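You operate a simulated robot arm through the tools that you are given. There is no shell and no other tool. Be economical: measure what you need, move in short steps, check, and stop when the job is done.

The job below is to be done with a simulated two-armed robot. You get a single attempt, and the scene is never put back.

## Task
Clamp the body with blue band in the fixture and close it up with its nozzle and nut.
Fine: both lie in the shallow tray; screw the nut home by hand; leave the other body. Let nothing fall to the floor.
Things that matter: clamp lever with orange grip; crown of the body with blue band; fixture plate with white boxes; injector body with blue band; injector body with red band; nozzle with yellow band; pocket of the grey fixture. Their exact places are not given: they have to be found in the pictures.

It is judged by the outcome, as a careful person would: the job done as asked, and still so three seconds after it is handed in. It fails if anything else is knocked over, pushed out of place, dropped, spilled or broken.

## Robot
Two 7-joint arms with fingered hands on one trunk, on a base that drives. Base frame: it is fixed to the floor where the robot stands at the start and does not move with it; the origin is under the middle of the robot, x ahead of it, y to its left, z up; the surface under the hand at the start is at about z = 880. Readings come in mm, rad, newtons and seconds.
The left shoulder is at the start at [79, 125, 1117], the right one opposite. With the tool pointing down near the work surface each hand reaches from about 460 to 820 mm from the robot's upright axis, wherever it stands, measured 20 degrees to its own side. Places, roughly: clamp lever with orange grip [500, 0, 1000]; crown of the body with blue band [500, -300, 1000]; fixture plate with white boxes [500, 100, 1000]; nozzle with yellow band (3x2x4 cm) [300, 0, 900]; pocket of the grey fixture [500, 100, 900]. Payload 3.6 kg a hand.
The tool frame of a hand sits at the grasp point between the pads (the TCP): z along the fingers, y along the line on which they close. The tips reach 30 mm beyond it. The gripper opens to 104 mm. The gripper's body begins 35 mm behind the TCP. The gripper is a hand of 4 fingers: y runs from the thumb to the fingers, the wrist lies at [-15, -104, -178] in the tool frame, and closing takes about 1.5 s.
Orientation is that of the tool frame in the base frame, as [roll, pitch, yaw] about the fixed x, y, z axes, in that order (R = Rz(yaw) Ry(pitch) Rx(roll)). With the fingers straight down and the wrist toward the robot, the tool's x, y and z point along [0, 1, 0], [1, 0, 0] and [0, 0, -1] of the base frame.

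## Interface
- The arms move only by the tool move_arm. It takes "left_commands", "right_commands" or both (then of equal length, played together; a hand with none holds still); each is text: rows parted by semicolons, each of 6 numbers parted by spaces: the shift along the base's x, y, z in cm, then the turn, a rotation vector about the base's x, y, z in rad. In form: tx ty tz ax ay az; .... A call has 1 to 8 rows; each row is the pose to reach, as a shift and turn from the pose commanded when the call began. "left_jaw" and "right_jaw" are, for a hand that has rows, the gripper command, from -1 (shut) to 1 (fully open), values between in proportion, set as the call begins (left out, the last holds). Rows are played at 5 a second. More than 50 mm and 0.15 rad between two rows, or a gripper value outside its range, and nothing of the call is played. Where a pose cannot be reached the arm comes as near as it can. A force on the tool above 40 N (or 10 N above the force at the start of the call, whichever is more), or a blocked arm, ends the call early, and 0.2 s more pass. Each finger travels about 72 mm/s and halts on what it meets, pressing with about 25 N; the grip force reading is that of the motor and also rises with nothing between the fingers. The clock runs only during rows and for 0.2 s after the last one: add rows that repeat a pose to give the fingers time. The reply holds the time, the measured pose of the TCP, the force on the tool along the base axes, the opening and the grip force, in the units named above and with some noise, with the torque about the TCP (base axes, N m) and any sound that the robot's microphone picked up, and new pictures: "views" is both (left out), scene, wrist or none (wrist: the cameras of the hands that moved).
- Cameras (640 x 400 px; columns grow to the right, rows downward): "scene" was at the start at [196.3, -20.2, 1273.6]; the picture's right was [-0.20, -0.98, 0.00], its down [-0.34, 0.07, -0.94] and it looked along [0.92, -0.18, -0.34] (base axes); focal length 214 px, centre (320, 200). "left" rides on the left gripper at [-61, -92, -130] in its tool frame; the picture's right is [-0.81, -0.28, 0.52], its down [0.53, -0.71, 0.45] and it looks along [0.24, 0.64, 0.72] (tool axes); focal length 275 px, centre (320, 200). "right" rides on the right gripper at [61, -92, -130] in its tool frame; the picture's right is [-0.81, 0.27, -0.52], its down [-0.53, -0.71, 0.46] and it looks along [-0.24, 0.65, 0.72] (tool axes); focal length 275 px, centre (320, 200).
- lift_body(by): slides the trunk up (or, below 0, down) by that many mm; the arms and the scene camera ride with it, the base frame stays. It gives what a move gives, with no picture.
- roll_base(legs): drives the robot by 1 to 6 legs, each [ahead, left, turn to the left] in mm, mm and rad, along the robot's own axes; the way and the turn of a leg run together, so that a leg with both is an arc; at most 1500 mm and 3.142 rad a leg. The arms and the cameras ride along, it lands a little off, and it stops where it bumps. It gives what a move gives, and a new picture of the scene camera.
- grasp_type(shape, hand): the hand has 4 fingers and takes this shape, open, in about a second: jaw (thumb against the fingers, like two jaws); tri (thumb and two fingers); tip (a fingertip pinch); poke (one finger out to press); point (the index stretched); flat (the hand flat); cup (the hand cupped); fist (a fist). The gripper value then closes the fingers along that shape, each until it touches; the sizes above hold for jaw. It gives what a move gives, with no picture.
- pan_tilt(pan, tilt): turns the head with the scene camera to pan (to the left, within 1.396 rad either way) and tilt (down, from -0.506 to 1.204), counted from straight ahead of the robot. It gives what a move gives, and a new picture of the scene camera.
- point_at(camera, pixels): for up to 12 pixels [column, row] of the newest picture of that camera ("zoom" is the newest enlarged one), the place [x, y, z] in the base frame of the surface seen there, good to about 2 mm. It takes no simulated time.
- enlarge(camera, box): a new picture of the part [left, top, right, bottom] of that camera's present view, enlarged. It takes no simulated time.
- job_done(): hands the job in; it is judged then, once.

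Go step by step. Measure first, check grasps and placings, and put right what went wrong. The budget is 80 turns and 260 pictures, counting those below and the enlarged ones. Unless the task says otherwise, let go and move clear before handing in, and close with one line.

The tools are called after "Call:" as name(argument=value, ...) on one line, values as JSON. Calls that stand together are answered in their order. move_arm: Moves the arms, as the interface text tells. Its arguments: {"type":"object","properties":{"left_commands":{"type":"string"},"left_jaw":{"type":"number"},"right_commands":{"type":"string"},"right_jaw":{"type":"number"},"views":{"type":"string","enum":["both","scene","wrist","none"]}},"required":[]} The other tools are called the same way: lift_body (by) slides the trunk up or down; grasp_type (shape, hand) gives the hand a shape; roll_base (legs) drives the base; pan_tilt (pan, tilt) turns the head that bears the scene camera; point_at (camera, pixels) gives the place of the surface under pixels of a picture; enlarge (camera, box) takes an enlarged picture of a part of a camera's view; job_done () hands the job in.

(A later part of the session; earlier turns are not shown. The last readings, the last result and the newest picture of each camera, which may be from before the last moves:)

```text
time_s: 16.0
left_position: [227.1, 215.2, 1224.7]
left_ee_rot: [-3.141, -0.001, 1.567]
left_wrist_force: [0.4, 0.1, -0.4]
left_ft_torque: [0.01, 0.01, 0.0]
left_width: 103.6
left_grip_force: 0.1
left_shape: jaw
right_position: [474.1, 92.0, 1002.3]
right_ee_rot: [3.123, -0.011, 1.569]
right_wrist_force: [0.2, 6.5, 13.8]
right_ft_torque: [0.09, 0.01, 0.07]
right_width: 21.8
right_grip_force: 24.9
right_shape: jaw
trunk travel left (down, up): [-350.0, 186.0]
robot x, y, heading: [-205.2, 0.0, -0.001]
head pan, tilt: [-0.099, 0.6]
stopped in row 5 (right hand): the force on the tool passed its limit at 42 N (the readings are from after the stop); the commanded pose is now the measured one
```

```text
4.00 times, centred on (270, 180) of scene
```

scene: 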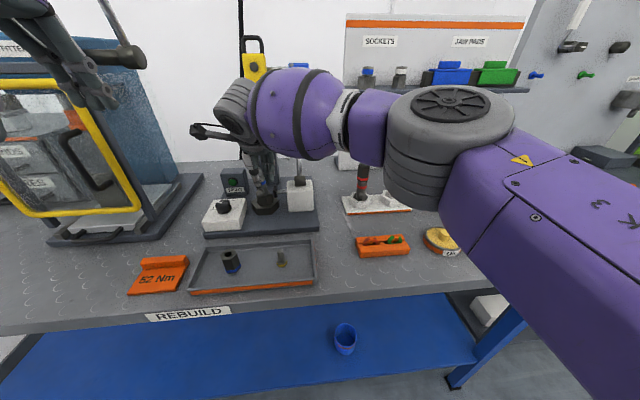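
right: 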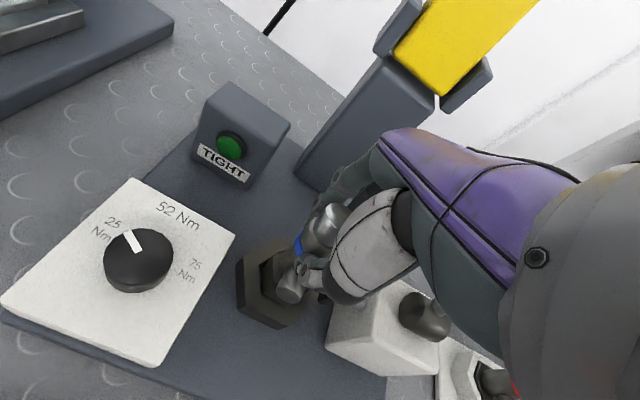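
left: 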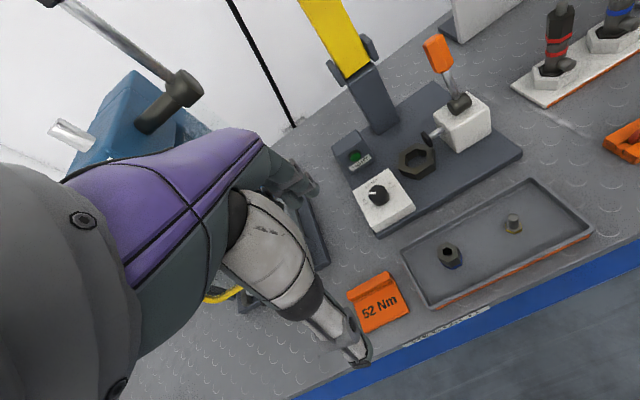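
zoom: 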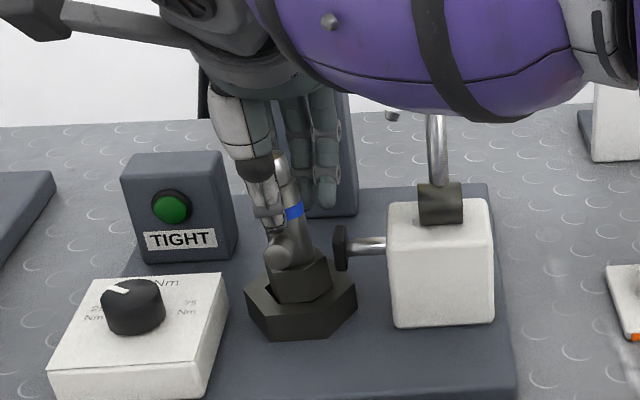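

It stopped at 42 N: the body caught the pocket's -y edge and tilted slightly (gap on the +y side). Lifting 10 mm and taking a look.

Call:
move_arm(right_commands="0 0 0.6 0 0 0;0 0 1.4 0 0 0;0 0 2 0 0 0;0 0 2 0.018 0.011 0", views="wrist")

Call:
enlarge(camera="right", box=[190, 210, 350, 340])

Call:
enlarge(camera="scene", box=[210, 130, 330, 230])

```text
time_s: 17.0
left_position: [228.1, 215.2, 1225.2]
left_ee_rot: [-3.14, -0.001, 1.564]
left_wrist_force: [0.2, 0.9, 0.1]
left_ft_torque: [-0.02, -0.03, -0.03]
left_width: 103.6
left_grip_force: 0.1
left_shape: jaw
right_position: [475.8, 90.0, 1018.1]
right_ee_rot: [3.14, -0.023, 1.568]
right_wrist_force: [-0.6, -1.0, -2.2]
right_ft_torque: [0.05, 0.03, -0.02]
right_width: 20.3
right_grip_force: 24.9
right_shape: jaw
trunk travel left (down, up): [-350.0, 186.0]
robot x, y, heading: [-207.5, -2.6, -0.005]
head pan, tilt: [-0.099, 0.6]
```

right: 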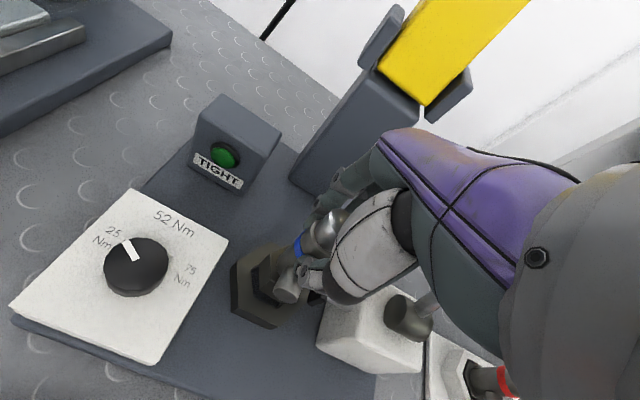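

```text
3.08 times, centred on (270, 275) of right
```

zoom: 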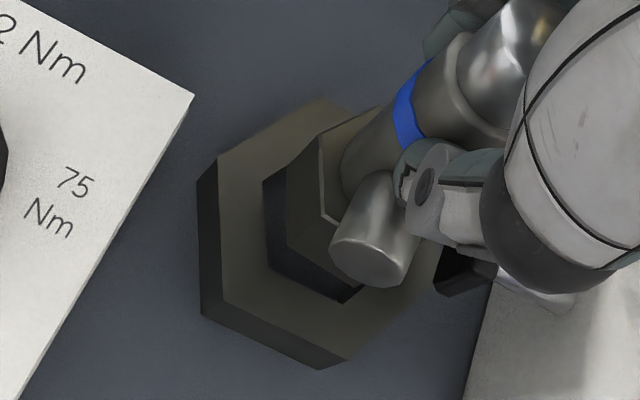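

```text
4.00 times, centred on (270, 180) of scene
```

zoom: 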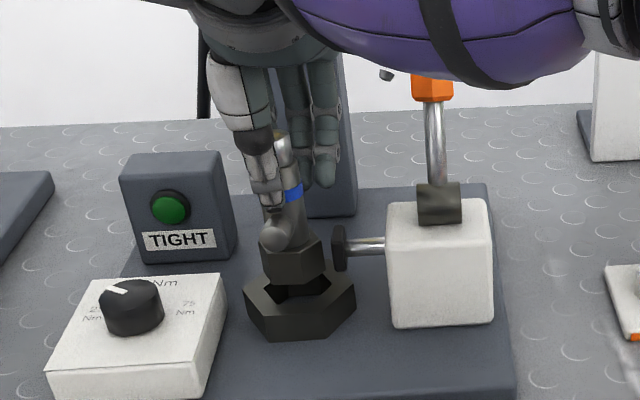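

Call:
point_at(camera="zoom", pixels=[[262, 246], [264, 276], [299, 250], [299, 283], [321, 238], [323, 265], [282, 150], [293, 210], [250, 290], [350, 290], [274, 270], [312, 265]])

Call:
enlarge(camera="right", box=[190, 210, 350, 340])

Call:
point_at(camera="zoom", pixels=[[290, 185], [290, 240], [322, 142], [324, 205], [335, 255], [268, 185], [270, 255], [355, 298], [222, 165], [345, 355], [380, 250], [330, 105]])

```text
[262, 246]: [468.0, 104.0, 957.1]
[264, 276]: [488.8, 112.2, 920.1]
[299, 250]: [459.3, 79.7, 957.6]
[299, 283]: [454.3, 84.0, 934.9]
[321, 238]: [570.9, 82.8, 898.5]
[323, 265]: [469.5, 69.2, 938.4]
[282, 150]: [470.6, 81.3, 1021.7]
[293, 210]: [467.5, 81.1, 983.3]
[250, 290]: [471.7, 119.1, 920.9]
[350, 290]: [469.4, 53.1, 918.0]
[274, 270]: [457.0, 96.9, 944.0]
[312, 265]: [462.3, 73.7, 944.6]
```

```text
3.08 times, centred on (270, 275) of right
```

zoom: 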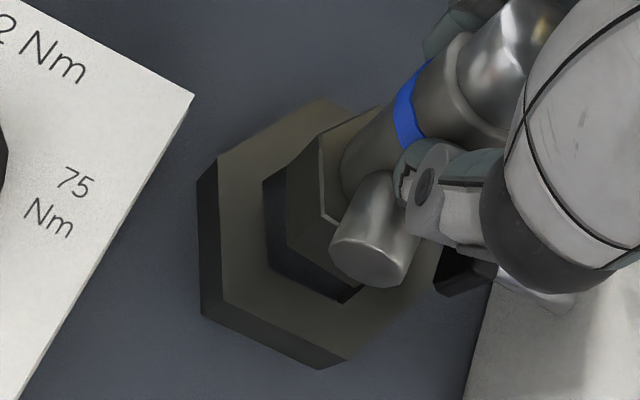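

```text
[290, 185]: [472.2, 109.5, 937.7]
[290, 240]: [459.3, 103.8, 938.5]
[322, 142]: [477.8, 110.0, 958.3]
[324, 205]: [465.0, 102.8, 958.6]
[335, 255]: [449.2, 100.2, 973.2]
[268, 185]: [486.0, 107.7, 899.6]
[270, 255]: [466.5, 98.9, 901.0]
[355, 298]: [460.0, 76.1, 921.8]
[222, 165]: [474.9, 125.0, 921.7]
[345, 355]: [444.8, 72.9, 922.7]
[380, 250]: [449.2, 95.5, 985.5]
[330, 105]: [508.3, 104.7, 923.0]
```

The measurements show the body is yawed about 14° clockwise in the hand (faces at -104° and -44° instead of -90°/-30°), which explains the jam. Turning the hand +13° and levelling, with a small raise.

Call:
move_arm(right_commands="0 0 0.3 -0.01 0 0.08;0 0 0.3 -0.023 0 0.16;0 0 0.3 -0.023 0 0.23;0 0 0.3 -0.023 0 0.23", views="wrist")

Call:
enlarge(camera="right", box=[190, 210, 350, 340])

Call:
enlarge(camera="scene", box=[240, 160, 300, 220])

```text
time_s: 18.0
left_position: [227.6, 214.5, 1224.1]
left_ee_rot: [-3.141, 0.001, 1.567]
left_wrist_force: [0.3, 0.0, 0.3]
left_ft_torque: [0.01, -0.01, -0.01]
left_width: 103.9
left_grip_force: 0.0
left_shape: jaw
right_position: [474.4, 90.5, 1020.9]
right_ee_rot: [-3.142, -0.001, 1.798]
right_wrist_force: [-0.8, 0.0, -2.0]
right_ft_torque: [0.0, 0.04, -0.02]
right_width: 20.5
right_grip_force: 25.5
right_shape: jaw
trunk travel left (down, up): [-350.0, 186.0]
robot x, y, heading: [-206.3, 0.8, -0.012]
head pan, tilt: [-0.099, 0.6]
```

right: 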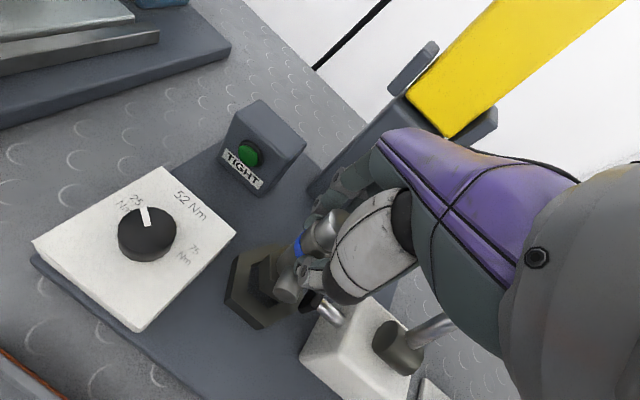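

```text
3.08 times, centred on (270, 275) of right
```

zoom: 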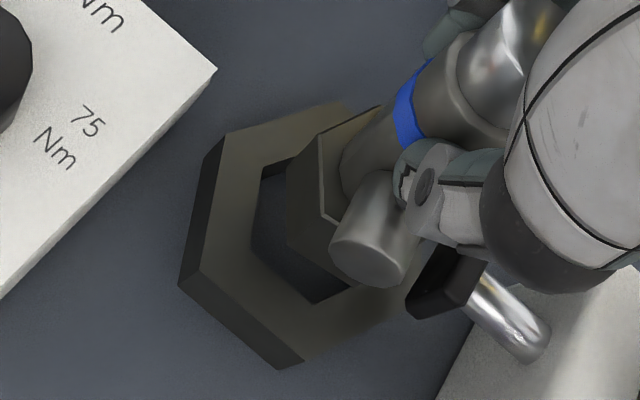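

```text
6.67 times, centred on (270, 190) of scene
```

zoom: 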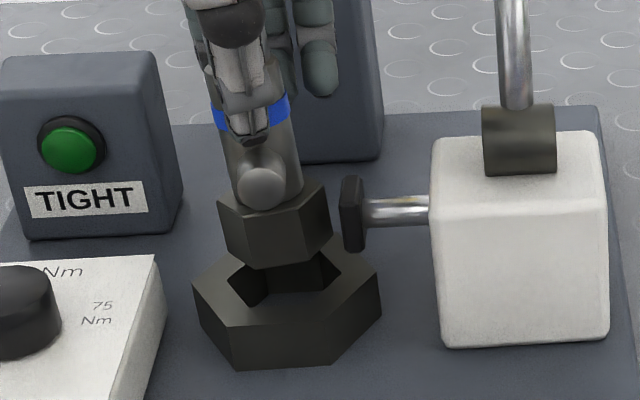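

Call:
point_at(camera="zoom", pixels=[[222, 235], [232, 245], [245, 262], [265, 262], [285, 260], [303, 255], [318, 240], [329, 228], [305, 250], [324, 190], [238, 240], [275, 255]])

Call:
enlarge(camera="scene", box=[255, 180, 285, 210])

Call:
enlarge(camera="right", box=[230, 230, 310, 310])

Call:
point_at(camera="zoom", pixels=[[225, 135], [230, 190], [310, 80], [310, 200], [235, 250], [315, 215], [335, 310], [290, 150], [260, 100], [160, 250], [165, 130], [285, 350]])

```text
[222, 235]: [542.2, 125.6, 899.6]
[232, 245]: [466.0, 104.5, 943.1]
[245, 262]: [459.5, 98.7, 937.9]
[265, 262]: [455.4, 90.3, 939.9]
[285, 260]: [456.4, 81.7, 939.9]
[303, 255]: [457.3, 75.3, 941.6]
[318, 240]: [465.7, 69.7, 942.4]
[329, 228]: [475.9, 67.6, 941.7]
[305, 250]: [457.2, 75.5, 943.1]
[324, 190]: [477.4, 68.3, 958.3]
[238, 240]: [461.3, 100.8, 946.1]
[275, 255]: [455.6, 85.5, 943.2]
```

```text
13.33 times, centred on (270, 195) of scene
```

zoom: 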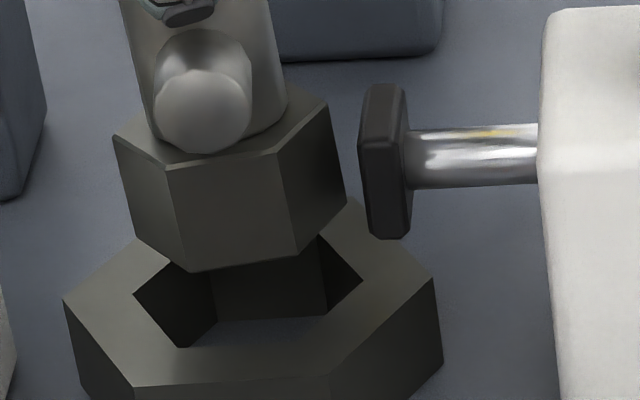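

```text
5.00 times, centred on (270, 270) of right
```

zoom: 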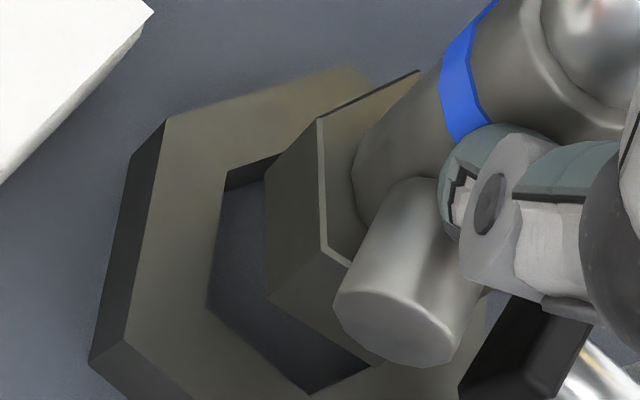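

```text
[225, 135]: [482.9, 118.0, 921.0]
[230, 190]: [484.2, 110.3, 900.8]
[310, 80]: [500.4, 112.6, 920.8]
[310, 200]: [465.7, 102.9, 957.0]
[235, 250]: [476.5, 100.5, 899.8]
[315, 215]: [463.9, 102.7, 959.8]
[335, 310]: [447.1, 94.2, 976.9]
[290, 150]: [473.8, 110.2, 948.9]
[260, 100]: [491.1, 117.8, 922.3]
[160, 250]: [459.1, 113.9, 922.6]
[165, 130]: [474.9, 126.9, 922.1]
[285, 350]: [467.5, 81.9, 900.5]
```

Now the front faces are parallel (body front face x≈456 over y 76–98; pocket's inner front edge the same) and centred. Descending again.

Call:
move_arm(right_commands="-0.05 0 -0.8 0 0 0;-0.05 0 -1.4 0 0 0;-0.05 0 -1.8 0 0 0;-0.05 0 -2.2 0 0 0;-0.05 0 -2.6 0 0 0;-0.05 0 -3 0 0 0;-0.05 0 -3.4 0 0 0;-0.05 0 -3.5 0 0 0", views="none")

Call:
enlarge(camera="scene", box=[240, 160, 300, 220])

Call:
enlarge(camera="right", box=[220, 210, 340, 330])

```text
time_s: 19.6
left_position: [227.2, 214.6, 1224.7]
left_ee_rot: [-3.141, 0.0, 1.566]
left_wrist_force: [0.1, 0.2, -0.5]
left_ft_torque: [0.04, -0.01, 0.0]
left_width: 103.7
left_grip_force: 0.0
left_shape: jaw
right_position: [477.6, 90.1, 996.7]
right_ee_rot: [3.12, -0.006, 1.794]
right_wrist_force: [5.2, -0.9, 13.4]
right_ft_torque: [0.0, -0.02, 0.0]
right_width: 22.6
right_grip_force: 24.8
right_shape: jaw
trunk travel left (down, up): [-350.0, 186.0]
robot x, y, heading: [-209.2, 3.5, -0.004]
head pan, tilt: [-0.099, 0.6]
stopped in row 8 (right hand): the force on the tool passed its limit at 41 N (the readings are from after the stop); the commanded pose is now the measured one
```

```text
6.67 times, centred on (270, 190) of scene
```

zoom: 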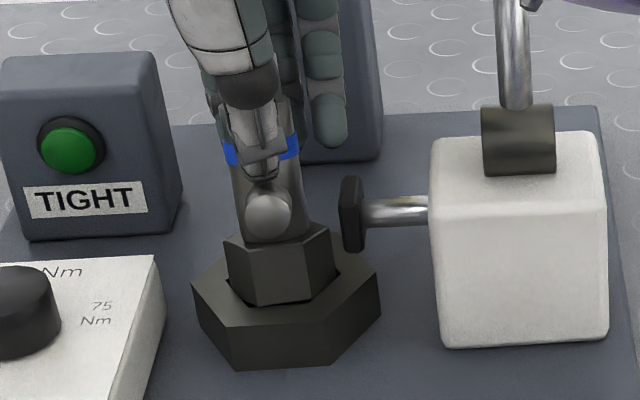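

```text
3.33 times, centred on (280, 270) of right
```

zoom: 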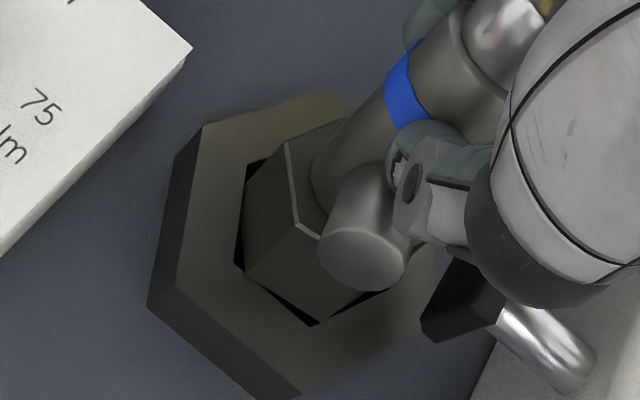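

Call:
enlarge(camera="scene", box=[252, 182, 282, 212])

Call:
point_at(camera="zoom", pixels=[[155, 195], [170, 260], [200, 270], [260, 262], [310, 240], [330, 215], [150, 230], [130, 330], [320, 320], [185, 180], [290, 165], [340, 190]])

Call:
enlarge(camera="right", box=[240, 250, 300, 310])

```text
13.33 times, centred on (267, 197) of scene
```

zoom: 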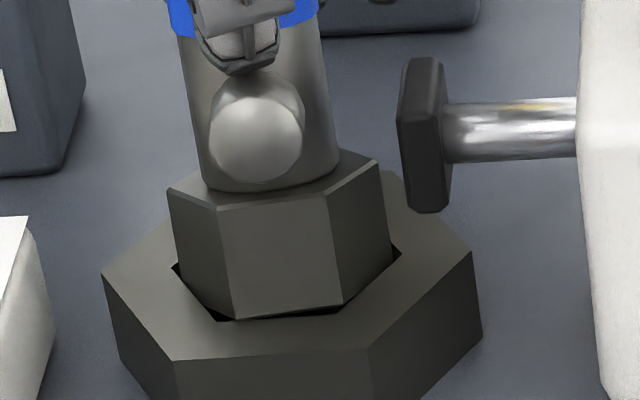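

```text
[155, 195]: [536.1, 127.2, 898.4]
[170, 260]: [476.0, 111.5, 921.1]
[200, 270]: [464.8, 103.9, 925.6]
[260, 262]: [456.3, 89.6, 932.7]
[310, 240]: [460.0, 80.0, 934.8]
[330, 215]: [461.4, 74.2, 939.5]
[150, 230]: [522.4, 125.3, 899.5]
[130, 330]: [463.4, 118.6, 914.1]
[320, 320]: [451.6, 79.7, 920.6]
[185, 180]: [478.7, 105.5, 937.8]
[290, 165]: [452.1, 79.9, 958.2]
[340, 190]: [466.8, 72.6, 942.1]
```

```text
6.67 times, centred on (270, 280) of right
```

zoom: 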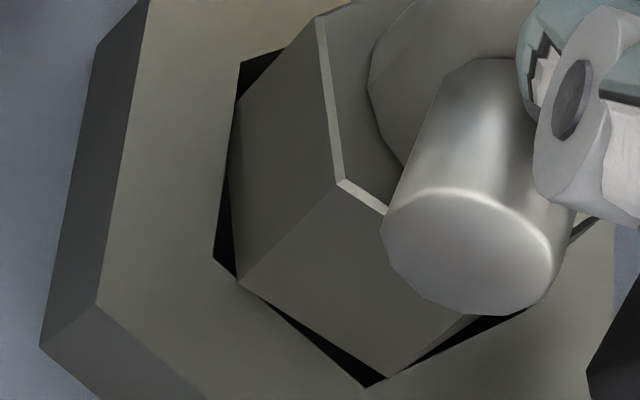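

The body's hex is now ~8–9° counter-clockwise of the pocket (right zoom: body edge 89° vs pocket 98°; front edge 32° vs 40°). I over-turned; lifting 6 mm and turning back 0.15 rad.

Call:
move_arm(right_commands="0 0 0.6 0 0 0;0 0 0.9 0 0.01 -0.05;0 0 0.9 0 0.02 -0.15;0 0 0.9 0 0.02 -0.15", views="none")

Call:
enlarge(camera="right", box=[230, 230, 310, 310])

Call:
enlarge(camera="scene", box=[252, 182, 282, 212])

```text
time_s: 20.6
left_position: [229.0, 215.3, 1224.7]
left_ee_rot: [-3.141, -0.001, 1.566]
left_wrist_force: [-0.3, -1.1, -0.7]
left_ft_torque: [-0.01, -0.03, 0.0]
left_width: 103.5
left_grip_force: 0.1
left_shape: jaw
right_position: [476.6, 90.3, 1002.3]
right_ee_rot: [-3.133, -0.004, 1.645]
right_wrist_force: [-0.6, -0.6, -2.9]
right_ft_torque: [-0.03, 0.01, 0.03]
right_width: 19.2
right_grip_force: 24.8
right_shape: jaw
trunk travel left (down, up): [-350.0, 186.0]
robot x, y, heading: [-208.9, -0.9, -0.005]
head pan, tilt: [-0.099, 0.6]
```

```text
5.00 times, centred on (270, 270) of right
```

zoom: 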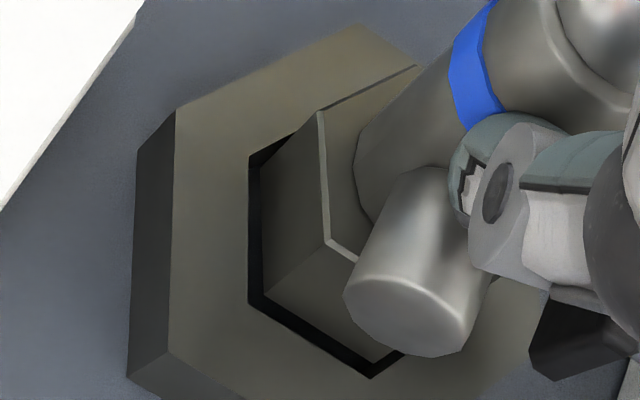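

```text
13.33 times, centred on (267, 197) of scene
```

zoom: 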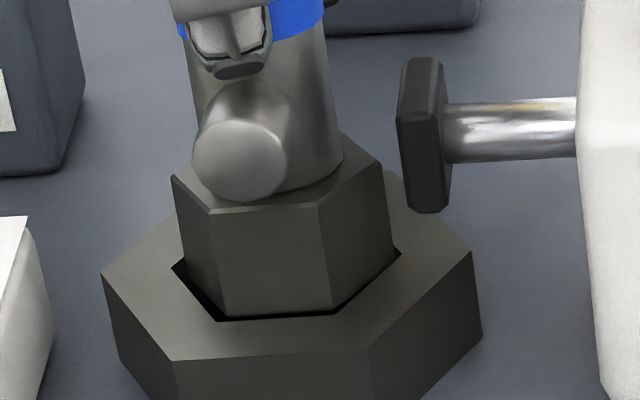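

Now edges are parallel in both views. Checking the centring.

Call:
point_at(camera="zoom", pixels=[[230, 305], [280, 300], [325, 300], [345, 295], [385, 255], [215, 295], [190, 255], [220, 220], [310, 215], [180, 185], [165, 345], [365, 345]])

Call:
enlarge(camera="right", box=[230, 230, 310, 310])

Call:
point_at(camera="zoom", pixels=[[275, 170], [272, 280], [300, 270], [320, 120], [325, 235], [350, 330], [246, 155], [246, 302], [370, 382], [180, 115], [172, 345], [410, 65]])

```text
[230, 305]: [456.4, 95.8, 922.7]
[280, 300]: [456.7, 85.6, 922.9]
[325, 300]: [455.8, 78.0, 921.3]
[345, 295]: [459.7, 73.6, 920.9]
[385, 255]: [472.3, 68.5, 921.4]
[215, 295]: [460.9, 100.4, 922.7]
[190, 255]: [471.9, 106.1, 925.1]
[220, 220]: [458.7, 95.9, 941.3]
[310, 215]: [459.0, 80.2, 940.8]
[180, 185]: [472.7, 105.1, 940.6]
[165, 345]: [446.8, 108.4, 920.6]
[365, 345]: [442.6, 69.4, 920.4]
```

```text
5.00 times, centred on (270, 270) of right
```

zoom: 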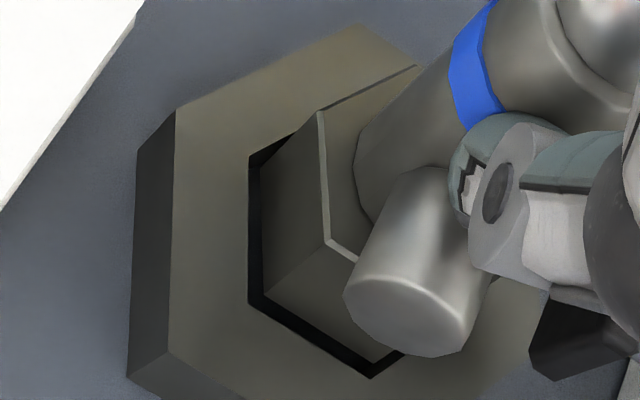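

```text
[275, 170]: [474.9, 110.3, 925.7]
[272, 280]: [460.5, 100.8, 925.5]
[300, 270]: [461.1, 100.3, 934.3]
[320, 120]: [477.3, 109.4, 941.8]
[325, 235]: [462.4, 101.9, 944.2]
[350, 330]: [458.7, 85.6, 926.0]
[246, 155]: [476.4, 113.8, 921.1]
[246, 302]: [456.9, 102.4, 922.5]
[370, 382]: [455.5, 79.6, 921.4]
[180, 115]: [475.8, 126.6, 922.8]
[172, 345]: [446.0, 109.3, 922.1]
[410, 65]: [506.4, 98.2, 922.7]
```

Body sits at the rim level, nearly centred (pocket ≈ 1 mm more +y). Descending with a +1 mm y trim.

Call:
move_arm(right_commands="-0.03 0.08 0 0 -0.008 0;-0.03 0.08 -0.3 0 -0.008 0;-0.03 0.08 -0.6 0 -0.008 0;-0.03 0.08 -0.9 0 -0.008 0;-0.03 0.08 -1.2 0 -0.008 0;-0.03 0.08 -1.5 0 -0.008 0;-0.03 0.08 -1.8 0 -0.008 0;-0.03 0.08 -2.1 0 -0.008 0", views="none")

Call:
enlarge(camera="right", box=[230, 230, 310, 310])

Call:
enlarge(camera="scene", box=[242, 172, 282, 212])

```text
time_s: 22.4
left_position: [227.2, 214.6, 1226.0]
left_ee_rot: [-3.141, -0.002, 1.565]
left_wrist_force: [0.7, 0.0, 0.0]
left_ft_torque: [-0.01, 0.04, 0.0]
left_width: 103.6
left_grip_force: 0.0
left_shape: jaw
right_position: [474.6, 90.7, 984.8]
right_ee_rot: [3.133, -0.007, 1.645]
right_wrist_force: [-0.1, -1.7, 11.7]
right_ft_torque: [-0.25, -0.09, 0.11]
right_width: 18.9
right_grip_force: 24.6
right_shape: jaw
trunk travel left (down, up): [-350.0, 186.0]
robot x, y, heading: [-208.8, 3.3, -0.007]
head pan, tilt: [-0.099, 0.6]
```

```text
5.00 times, centred on (270, 270) of right
```

zoom: 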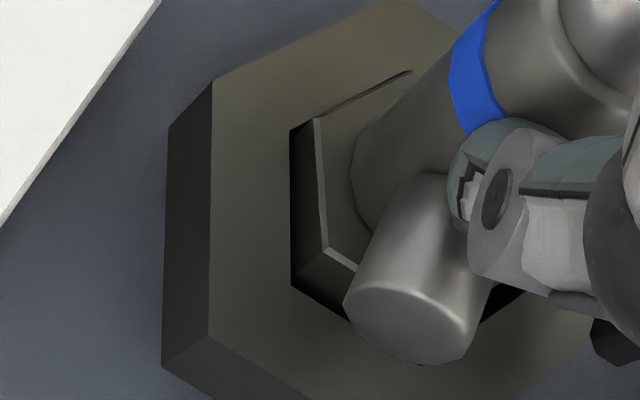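

```text
10.00 times, centred on (262, 192) of scene
```

zoom: 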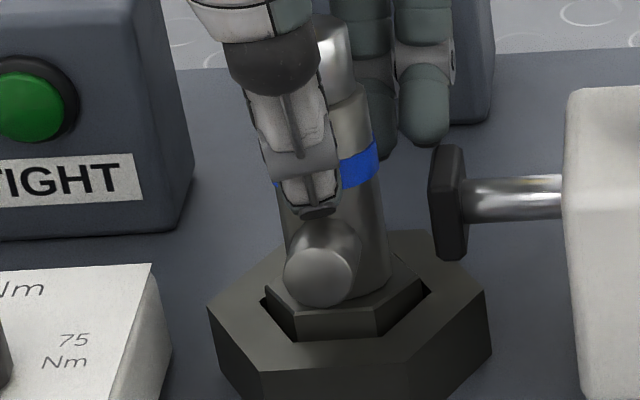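

It slid in. Checking whether it's fully seated: hex top should be ≈ 921.

Call:
point_at(camera="zoom", pixels=[[275, 285], [395, 275], [365, 302], [345, 320], [340, 40], [335, 280], [230, 310], [470, 310]])

Call:
move_arm(right_commands="0 0 -0.3 0 0 0;0 0 -0.5 0 0 0", views="none")

Call:
enlarge(camera="scene", box=[242, 172, 282, 212])

Call:
point_at(camera="zoom", pixels=[[275, 285], [395, 275], [365, 302], [345, 320], [340, 40], [335, 280], [230, 310], [470, 310]])

```text
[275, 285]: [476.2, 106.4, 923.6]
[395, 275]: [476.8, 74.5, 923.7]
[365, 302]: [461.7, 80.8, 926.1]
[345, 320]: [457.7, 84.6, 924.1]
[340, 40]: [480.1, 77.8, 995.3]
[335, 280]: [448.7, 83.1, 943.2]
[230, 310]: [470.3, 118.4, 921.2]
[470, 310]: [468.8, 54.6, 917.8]
```

```text
time_s: 23.0
left_position: [224.6, 214.4, 1225.9]
left_ee_rot: [3.14, -0.001, 1.565]
left_wrist_force: [-0.6, -1.1, 1.2]
left_ft_torque: [-0.04, -0.01, 0.0]
left_width: 103.5
left_grip_force: 0.0
left_shape: jaw
right_position: [474.7, 90.6, 983.2]
right_ee_rot: [3.129, -0.007, 1.647]
right_wrist_force: [-1.1, -3.0, 33.9]
right_ft_torque: [-0.52, -0.3, 0.12]
right_width: 20.2
right_grip_force: 24.4
right_shape: jaw
trunk travel left (down, up): [-350.0, 186.0]
robot x, y, heading: [-205.0, -2.3, -0.005]
head pan, tilt: [-0.099, 0.6]
```

```text
10.00 times, centred on (262, 192) of scene
```

zoom: 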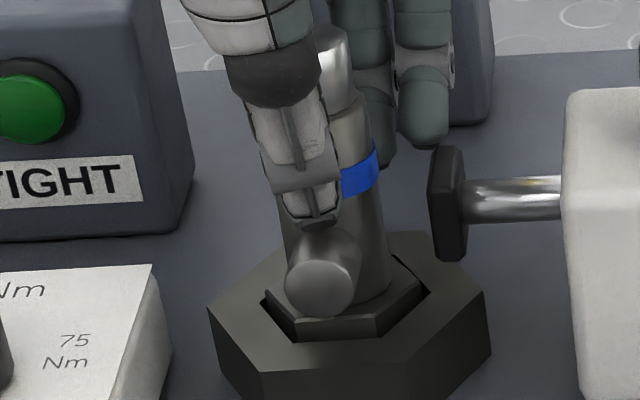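

```text
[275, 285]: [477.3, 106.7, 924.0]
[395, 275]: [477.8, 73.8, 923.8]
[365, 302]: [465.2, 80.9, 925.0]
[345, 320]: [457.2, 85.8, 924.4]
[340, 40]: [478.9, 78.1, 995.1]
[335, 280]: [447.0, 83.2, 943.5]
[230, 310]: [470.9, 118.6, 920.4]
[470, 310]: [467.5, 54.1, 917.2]
```

Pressing raised the force to 34 N with the body unmoved: it's bottomed (hex top ≈ 924). Releasing and rising.

Call:
move_arm(right_commands="0 0 0.4 0 0 0;0 0 0.4 0 0 0;0 0 0.4 0 0 0;0 0 0.4 0 0 0;0 0 0.4 0 0 0;0 0 4 0 0 0;0 0 8 0 0 0;0 0 12 0 0 0", right_jaw=1)

Call:
enlarge(camera="scene", box=[232, 142, 322, 222])

```text
time_s: 24.8
left_position: [227.2, 215.5, 1224.9]
left_ee_rot: [-3.141, 0.001, 1.568]
left_wrist_force: [0.7, -0.3, -0.9]
left_ft_torque: [-0.03, -0.04, 0.0]
left_width: 103.7
left_grip_force: 0.0
left_shape: jaw
right_position: [475.4, 92.4, 1096.2]
right_ee_rot: [3.14, -0.006, 1.645]
right_wrist_force: [-0.4, 0.2, 0.0]
right_ft_torque: [-0.01, 0.01, -0.01]
right_width: 103.9
right_grip_force: 0.1
right_shape: jaw
trunk travel left (down, up): [-350.0, 186.0]
robot x, y, heading: [-204.9, 0.8, -0.006]
head pan, tilt: [-0.099, 0.6]
```

scene: 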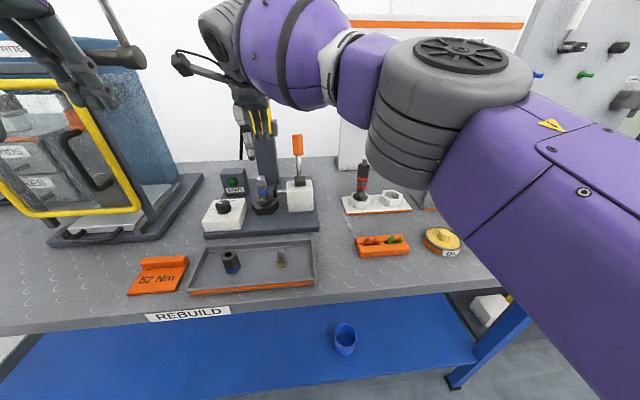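
right: 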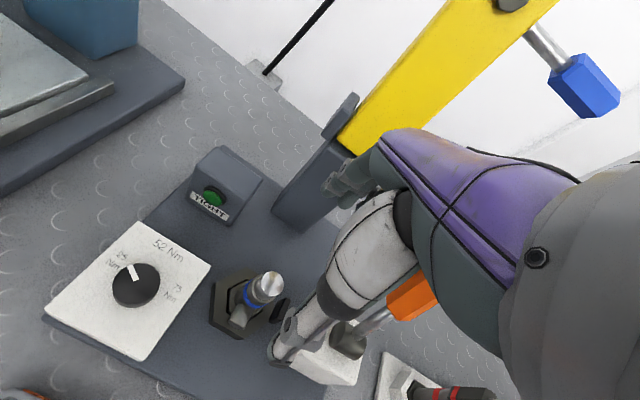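

```text
5.00 times, centred on (277, 182) of scene
```

zoom: 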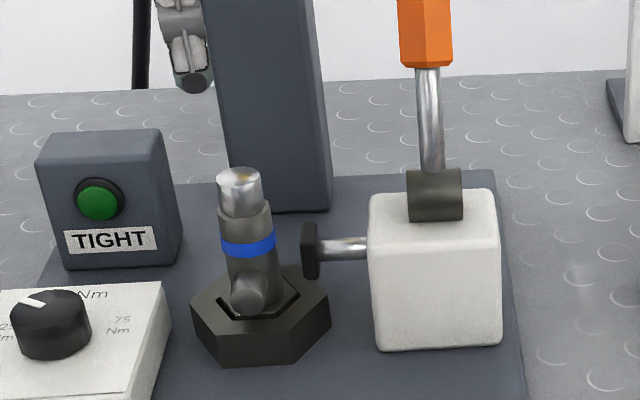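

Body sits upright in the pocket and the plunger faces it. The lever pivots about a y-axis; I'll straddle its grip with the open right hand from above and pull it toward the robot. Moving above it first.

Call:
move_arm(right_commands="0 0 4.5 0 0 0;0 0 9 0 0 0;0.6 -3.4 9 0 0 -0.03;1.3 -6.8 9 0 0 -0.07;2 -10.1 9 0 0 -0.07;2 -10.1 9 0 0 -0.07", right_jaw=0.5, views="both")

Call:
enlarge(camera="scene", box=[242, 112, 342, 192])

Call:
point_at(camera="scene", pixels=[[297, 137], [297, 152], [299, 165], [299, 172], [298, 182], [298, 186], [292, 145], [303, 145]])

```text
time_s: 26.2
left_position: [227.8, 215.5, 1224.9]
left_ee_rot: [3.141, 0.002, 1.566]
left_wrist_force: [0.5, 0.5, -0.3]
left_ft_torque: [0.01, -0.01, 0.0]
left_width: 103.7
left_grip_force: 0.0
left_shape: jaw
right_position: [498.7, -8.6, 1186.9]
right_ee_rot: [3.14, -0.005, 1.576]
right_wrist_force: [0.5, -0.1, 0.3]
right_ft_torque: [-0.03, 0.01, 0.01]
right_width: 77.8
right_grip_force: 0.0
right_shape: jaw
right hand out of reach, approached as far as the arm can: row 2, 3
trunk travel left (down, up): [-350.0, 186.0]
robot x, y, heading: [-208.7, 2.3, -0.002]
head pan, tilt: [-0.099, 0.6]
```

scene: 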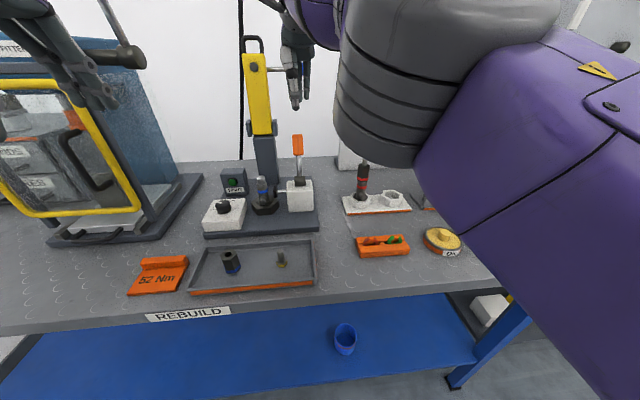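
right: 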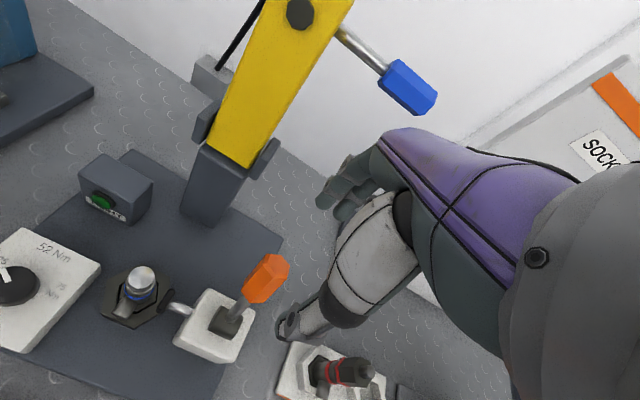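

```text
5.00 times, centred on (292, 152) of scene
```

zoom: 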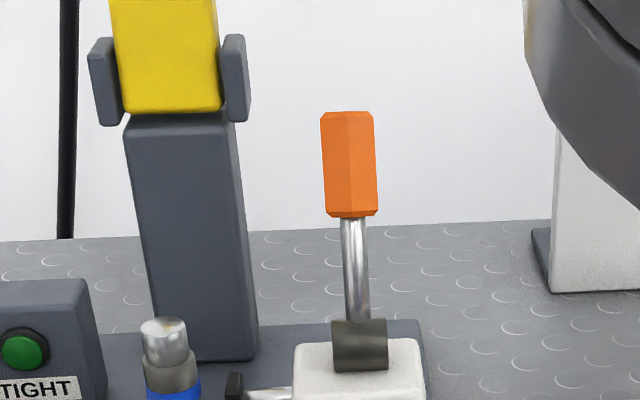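

```text
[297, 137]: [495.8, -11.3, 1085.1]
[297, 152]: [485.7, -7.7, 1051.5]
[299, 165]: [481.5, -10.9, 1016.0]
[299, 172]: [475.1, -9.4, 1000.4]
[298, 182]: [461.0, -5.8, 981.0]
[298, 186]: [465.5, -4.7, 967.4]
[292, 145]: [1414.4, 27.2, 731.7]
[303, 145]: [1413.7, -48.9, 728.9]
```

Lever: pivot ≈ (475,-9,985), grip up to ≈ (500,-9,1095). Descending to straddle it.

Call:
move_arm(right_commands="0.3 0 -4 0 0 0;0.3 0 -8 0 0 0;0.3 0 -10.8 0 0 0;0.3 0 -10.8 0 0 0")

Call:
enlarge(camera="scene", box=[242, 102, 342, 192])

```text
time_s: 27.2
left_position: [228.9, 215.2, 1224.9]
left_ee_rot: [3.141, 0.0, 1.565]
left_wrist_force: [-1.4, 0.2, 0.1]
left_ft_torque: [-0.04, -0.02, 0.0]
left_width: 103.8
left_grip_force: 0.1
left_shape: jaw
right_position: [499.8, -9.0, 1078.2]
right_ee_rot: [3.138, -0.005, 1.575]
right_wrist_force: [-0.2, 0.5, 0.4]
right_ft_torque: [-0.02, -0.01, -0.03]
right_width: 78.1
right_grip_force: 0.0
right_shape: jaw
trunk travel left (down, up): [-350.0, 186.0]
robot x, y, heading: [-205.0, 2.0, -0.01]
head pan, tilt: [-0.099, 0.6]
```

scene: 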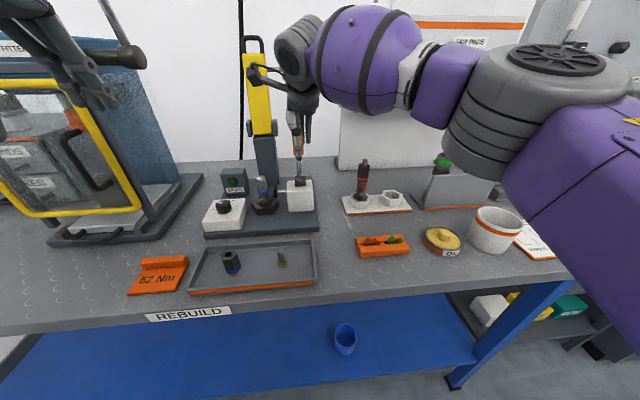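
right: 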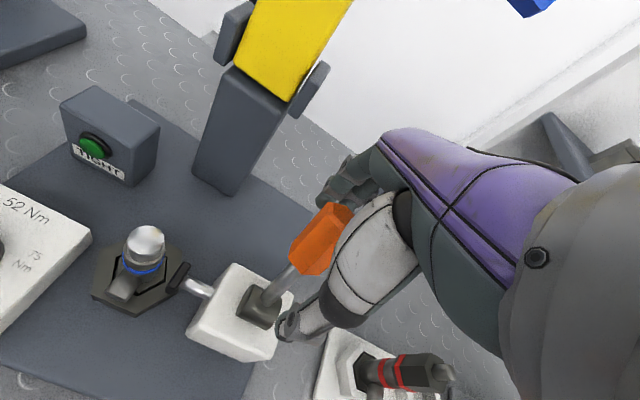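

```text
4.44 times, centred on (292, 147) of scene
```

zoom: 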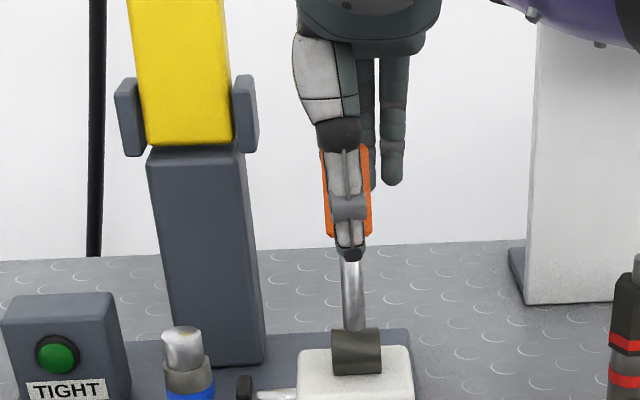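

Straddled (thumb in front, fingers behind). Pulling 70 mm toward the robot, watching force.

Call:
move_arm(right_commands="-2 0 0 0 0 0;-3 0 0 0 0 0;-4 0 0 0 0 0;-5 0 0 0 0 0;-6 0 0 0 0 0;-7 0 0 0 0 0", views="wrist")

Call:
enlarge(camera="scene", box=[242, 102, 342, 222])

```text
time_s: 28.6
left_position: [228.1, 215.3, 1225.2]
left_ee_rot: [3.14, -0.001, 1.566]
left_wrist_force: [-1.1, -1.0, 0.7]
left_ft_torque: [0.0, 0.01, -0.03]
left_width: 103.4
left_grip_force: 0.0
left_shape: jaw
right_position: [428.8, -10.9, 1079.2]
right_ee_rot: [3.138, -0.005, 1.576]
right_wrist_force: [0.8, 0.2, 1.0]
right_ft_torque: [-0.02, -0.03, -0.01]
right_width: 78.7
right_grip_force: 0.0
right_shape: jaw
trunk travel left (down, up): [-350.0, 186.0]
robot x, y, heading: [-209.0, 1.5, -0.006]
head pan, tilt: [-0.099, 0.6]
```

right: 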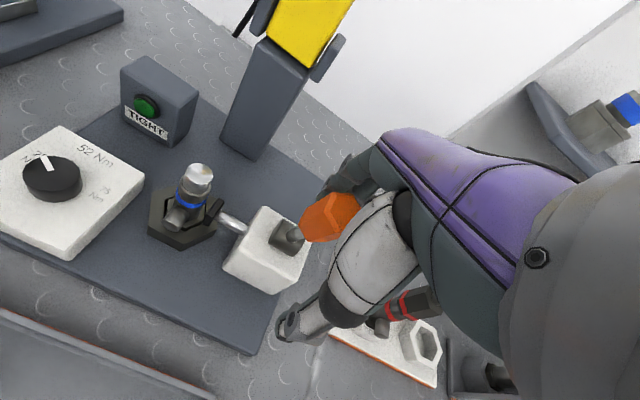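

```text
3.33 times, centred on (292, 162) of scene
```

zoom: 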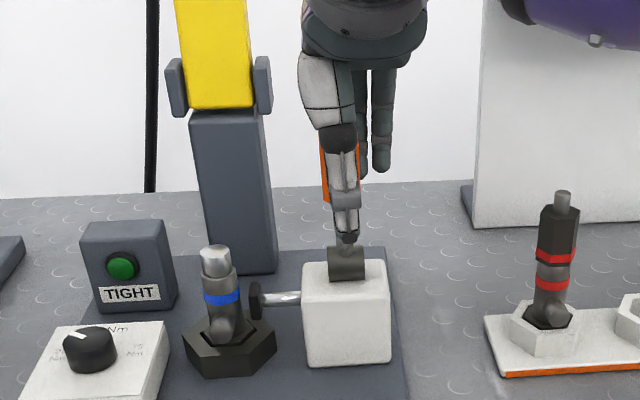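

Pulling toward the robot works: the plunger is advancing. Continuing along the arc.

Call:
move_arm(right_commands="-1.2 0 -0.4 0 0 0;-2.4 0 -0.9 0 0 0;-3.5 0 -1.4 0 0 0;-4.5 0 -2 0 0 0;-5.5 0 -2.6 0 0 0;-6.2 0 -3.2 0 0 0;-6.2 0 -3.2 0 0 0", views="wrist")

Call:
enlarge(camera="scene", box=[242, 102, 342, 222])

```text
time_s: 30.2
left_position: [227.1, 214.6, 1226.7]
left_ee_rot: [3.141, 0.001, 1.566]
left_wrist_force: [-0.4, 0.4, 0.4]
left_ft_torque: [0.0, 0.01, -0.03]
left_width: 103.6
left_grip_force: 0.2
left_shape: jaw
right_position: [367.6, -9.2, 1050.8]
right_ee_rot: [3.126, -0.008, 1.574]
right_wrist_force: [10.5, -1.9, 27.8]
right_ft_torque: [0.0, -1.87, -0.03]
right_width: 83.5
right_grip_force: 0.1
right_shape: jaw
trunk travel left (down, up): [-350.0, 186.0]
robot x, y, heading: [-208.1, -0.7, -0.006]
head pan, tilt: [-0.099, 0.6]
```

right: 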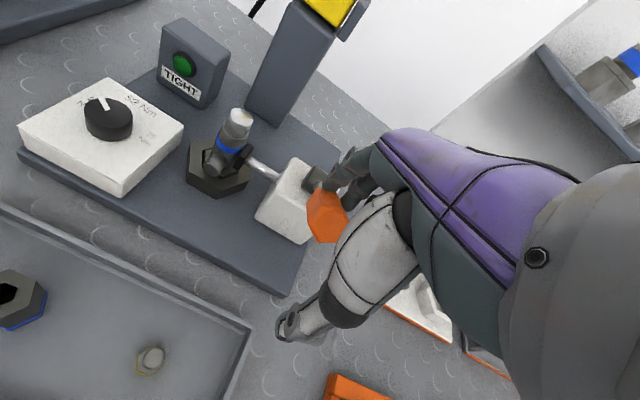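

```text
3.33 times, centred on (292, 162) of scene
```

zoom: 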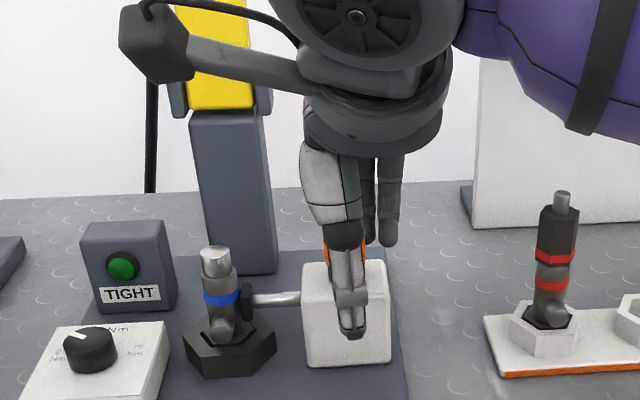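

The pad now seems to touch the body and force rose to ~30 N. Measuring lever and pad.

Call:
point_at(camera="right", pixels=[[325, 220], [322, 235], [312, 200], [313, 180], [250, 170], [238, 158]])

Call:
enlarge(camera="right", box=[180, 90, 360, 250])

Call:
enlarge(camera="scene", box=[252, 162, 312, 222])

```text
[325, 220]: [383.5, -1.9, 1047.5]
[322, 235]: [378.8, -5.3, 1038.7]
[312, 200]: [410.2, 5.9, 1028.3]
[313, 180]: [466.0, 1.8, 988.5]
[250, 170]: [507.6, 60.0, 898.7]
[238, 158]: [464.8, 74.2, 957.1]
```

```text
2.50 times, centred on (270, 170) of right
```

zoom: 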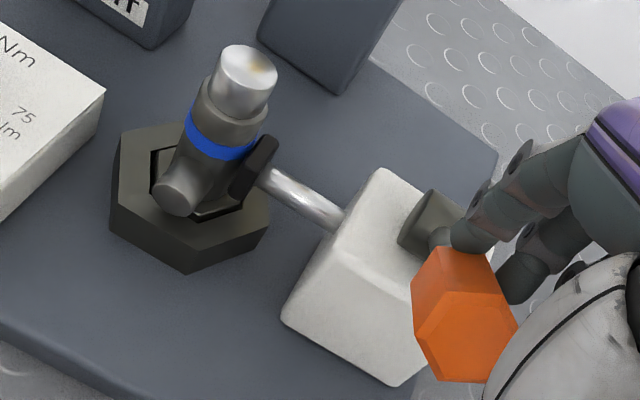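

```text
6.67 times, centred on (282, 192) of scene
```

zoom: 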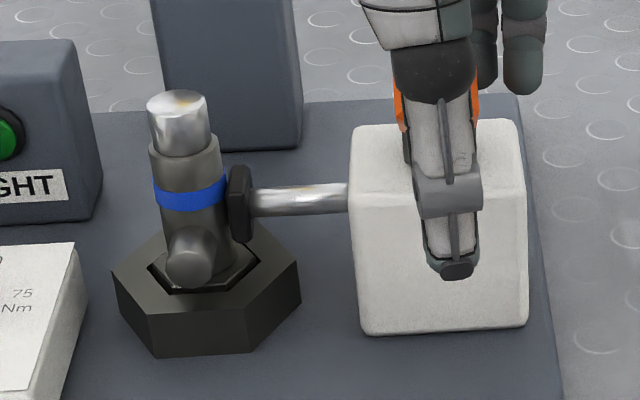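

Lever is about 56° over, pad at the body. Pressing it further down along the arc.

Call:
move_arm(right_commands="-0.5 0 -0.5 0 0 0;-1 0 -1 0 0 0;-1.5 0 -1.6 0 0 0;-2 0 -2.2 0 0 0;-2.3 0 -2.8 0 0 0;-2.6 0 -3.4 0 0 0", views="wrist")

Call:
enlarge(camera="right", box=[180, 90, 360, 250])

Call:
enlarge(camera="scene", box=[242, 142, 322, 222])

```text
time_s: 30.8
left_position: [229.3, 214.1, 1224.6]
left_ee_rot: [-3.141, 0.0, 1.566]
left_wrist_force: [0.4, 1.0, 0.2]
left_ft_torque: [0.0, 0.04, -0.02]
left_width: 103.7
left_grip_force: 0.0
left_shape: jaw
right_position: [366.0, -10.3, 1049.1]
right_ee_rot: [3.108, -0.014, 1.572]
right_wrist_force: [10.5, -1.4, 15.2]
right_ft_torque: [-0.03, -1.21, -0.03]
right_width: 84.0
right_grip_force: 0.0
right_shape: jaw
trunk travel left (down, up): [-350.0, 186.0]
robot x, y, heading: [-205.8, -1.9, -0.002]
head pan, tilt: [-0.099, 0.6]
stopped in row 2 (right hand): the force on the tool passed its limit at 41 N (the readings are from after the stop); the commanded pose is now the measured one
```

right: 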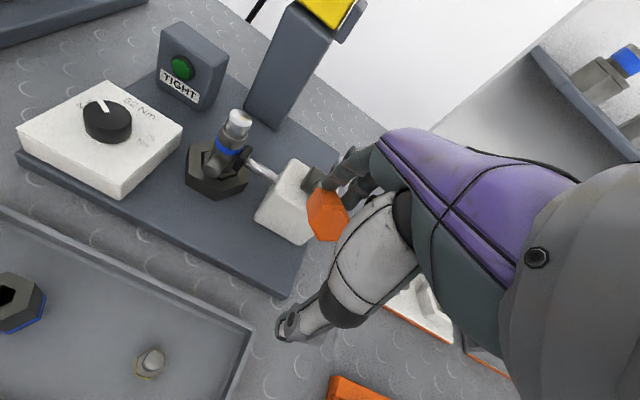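

```text
2.50 times, centred on (270, 170) of right
```

zoom: 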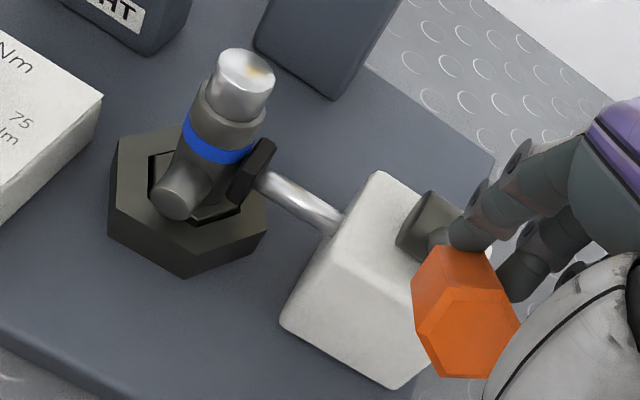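

```text
5.00 times, centred on (282, 182) of scene
```

zoom: 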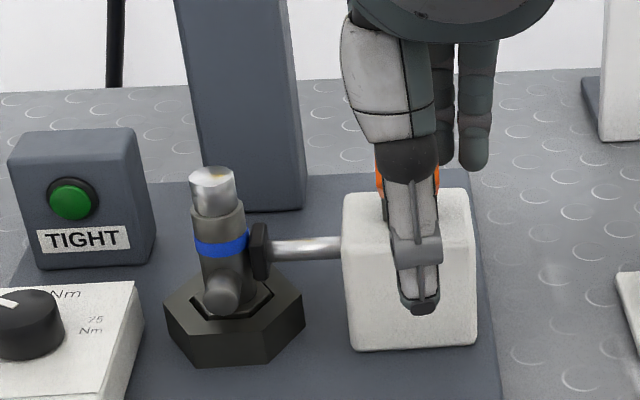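

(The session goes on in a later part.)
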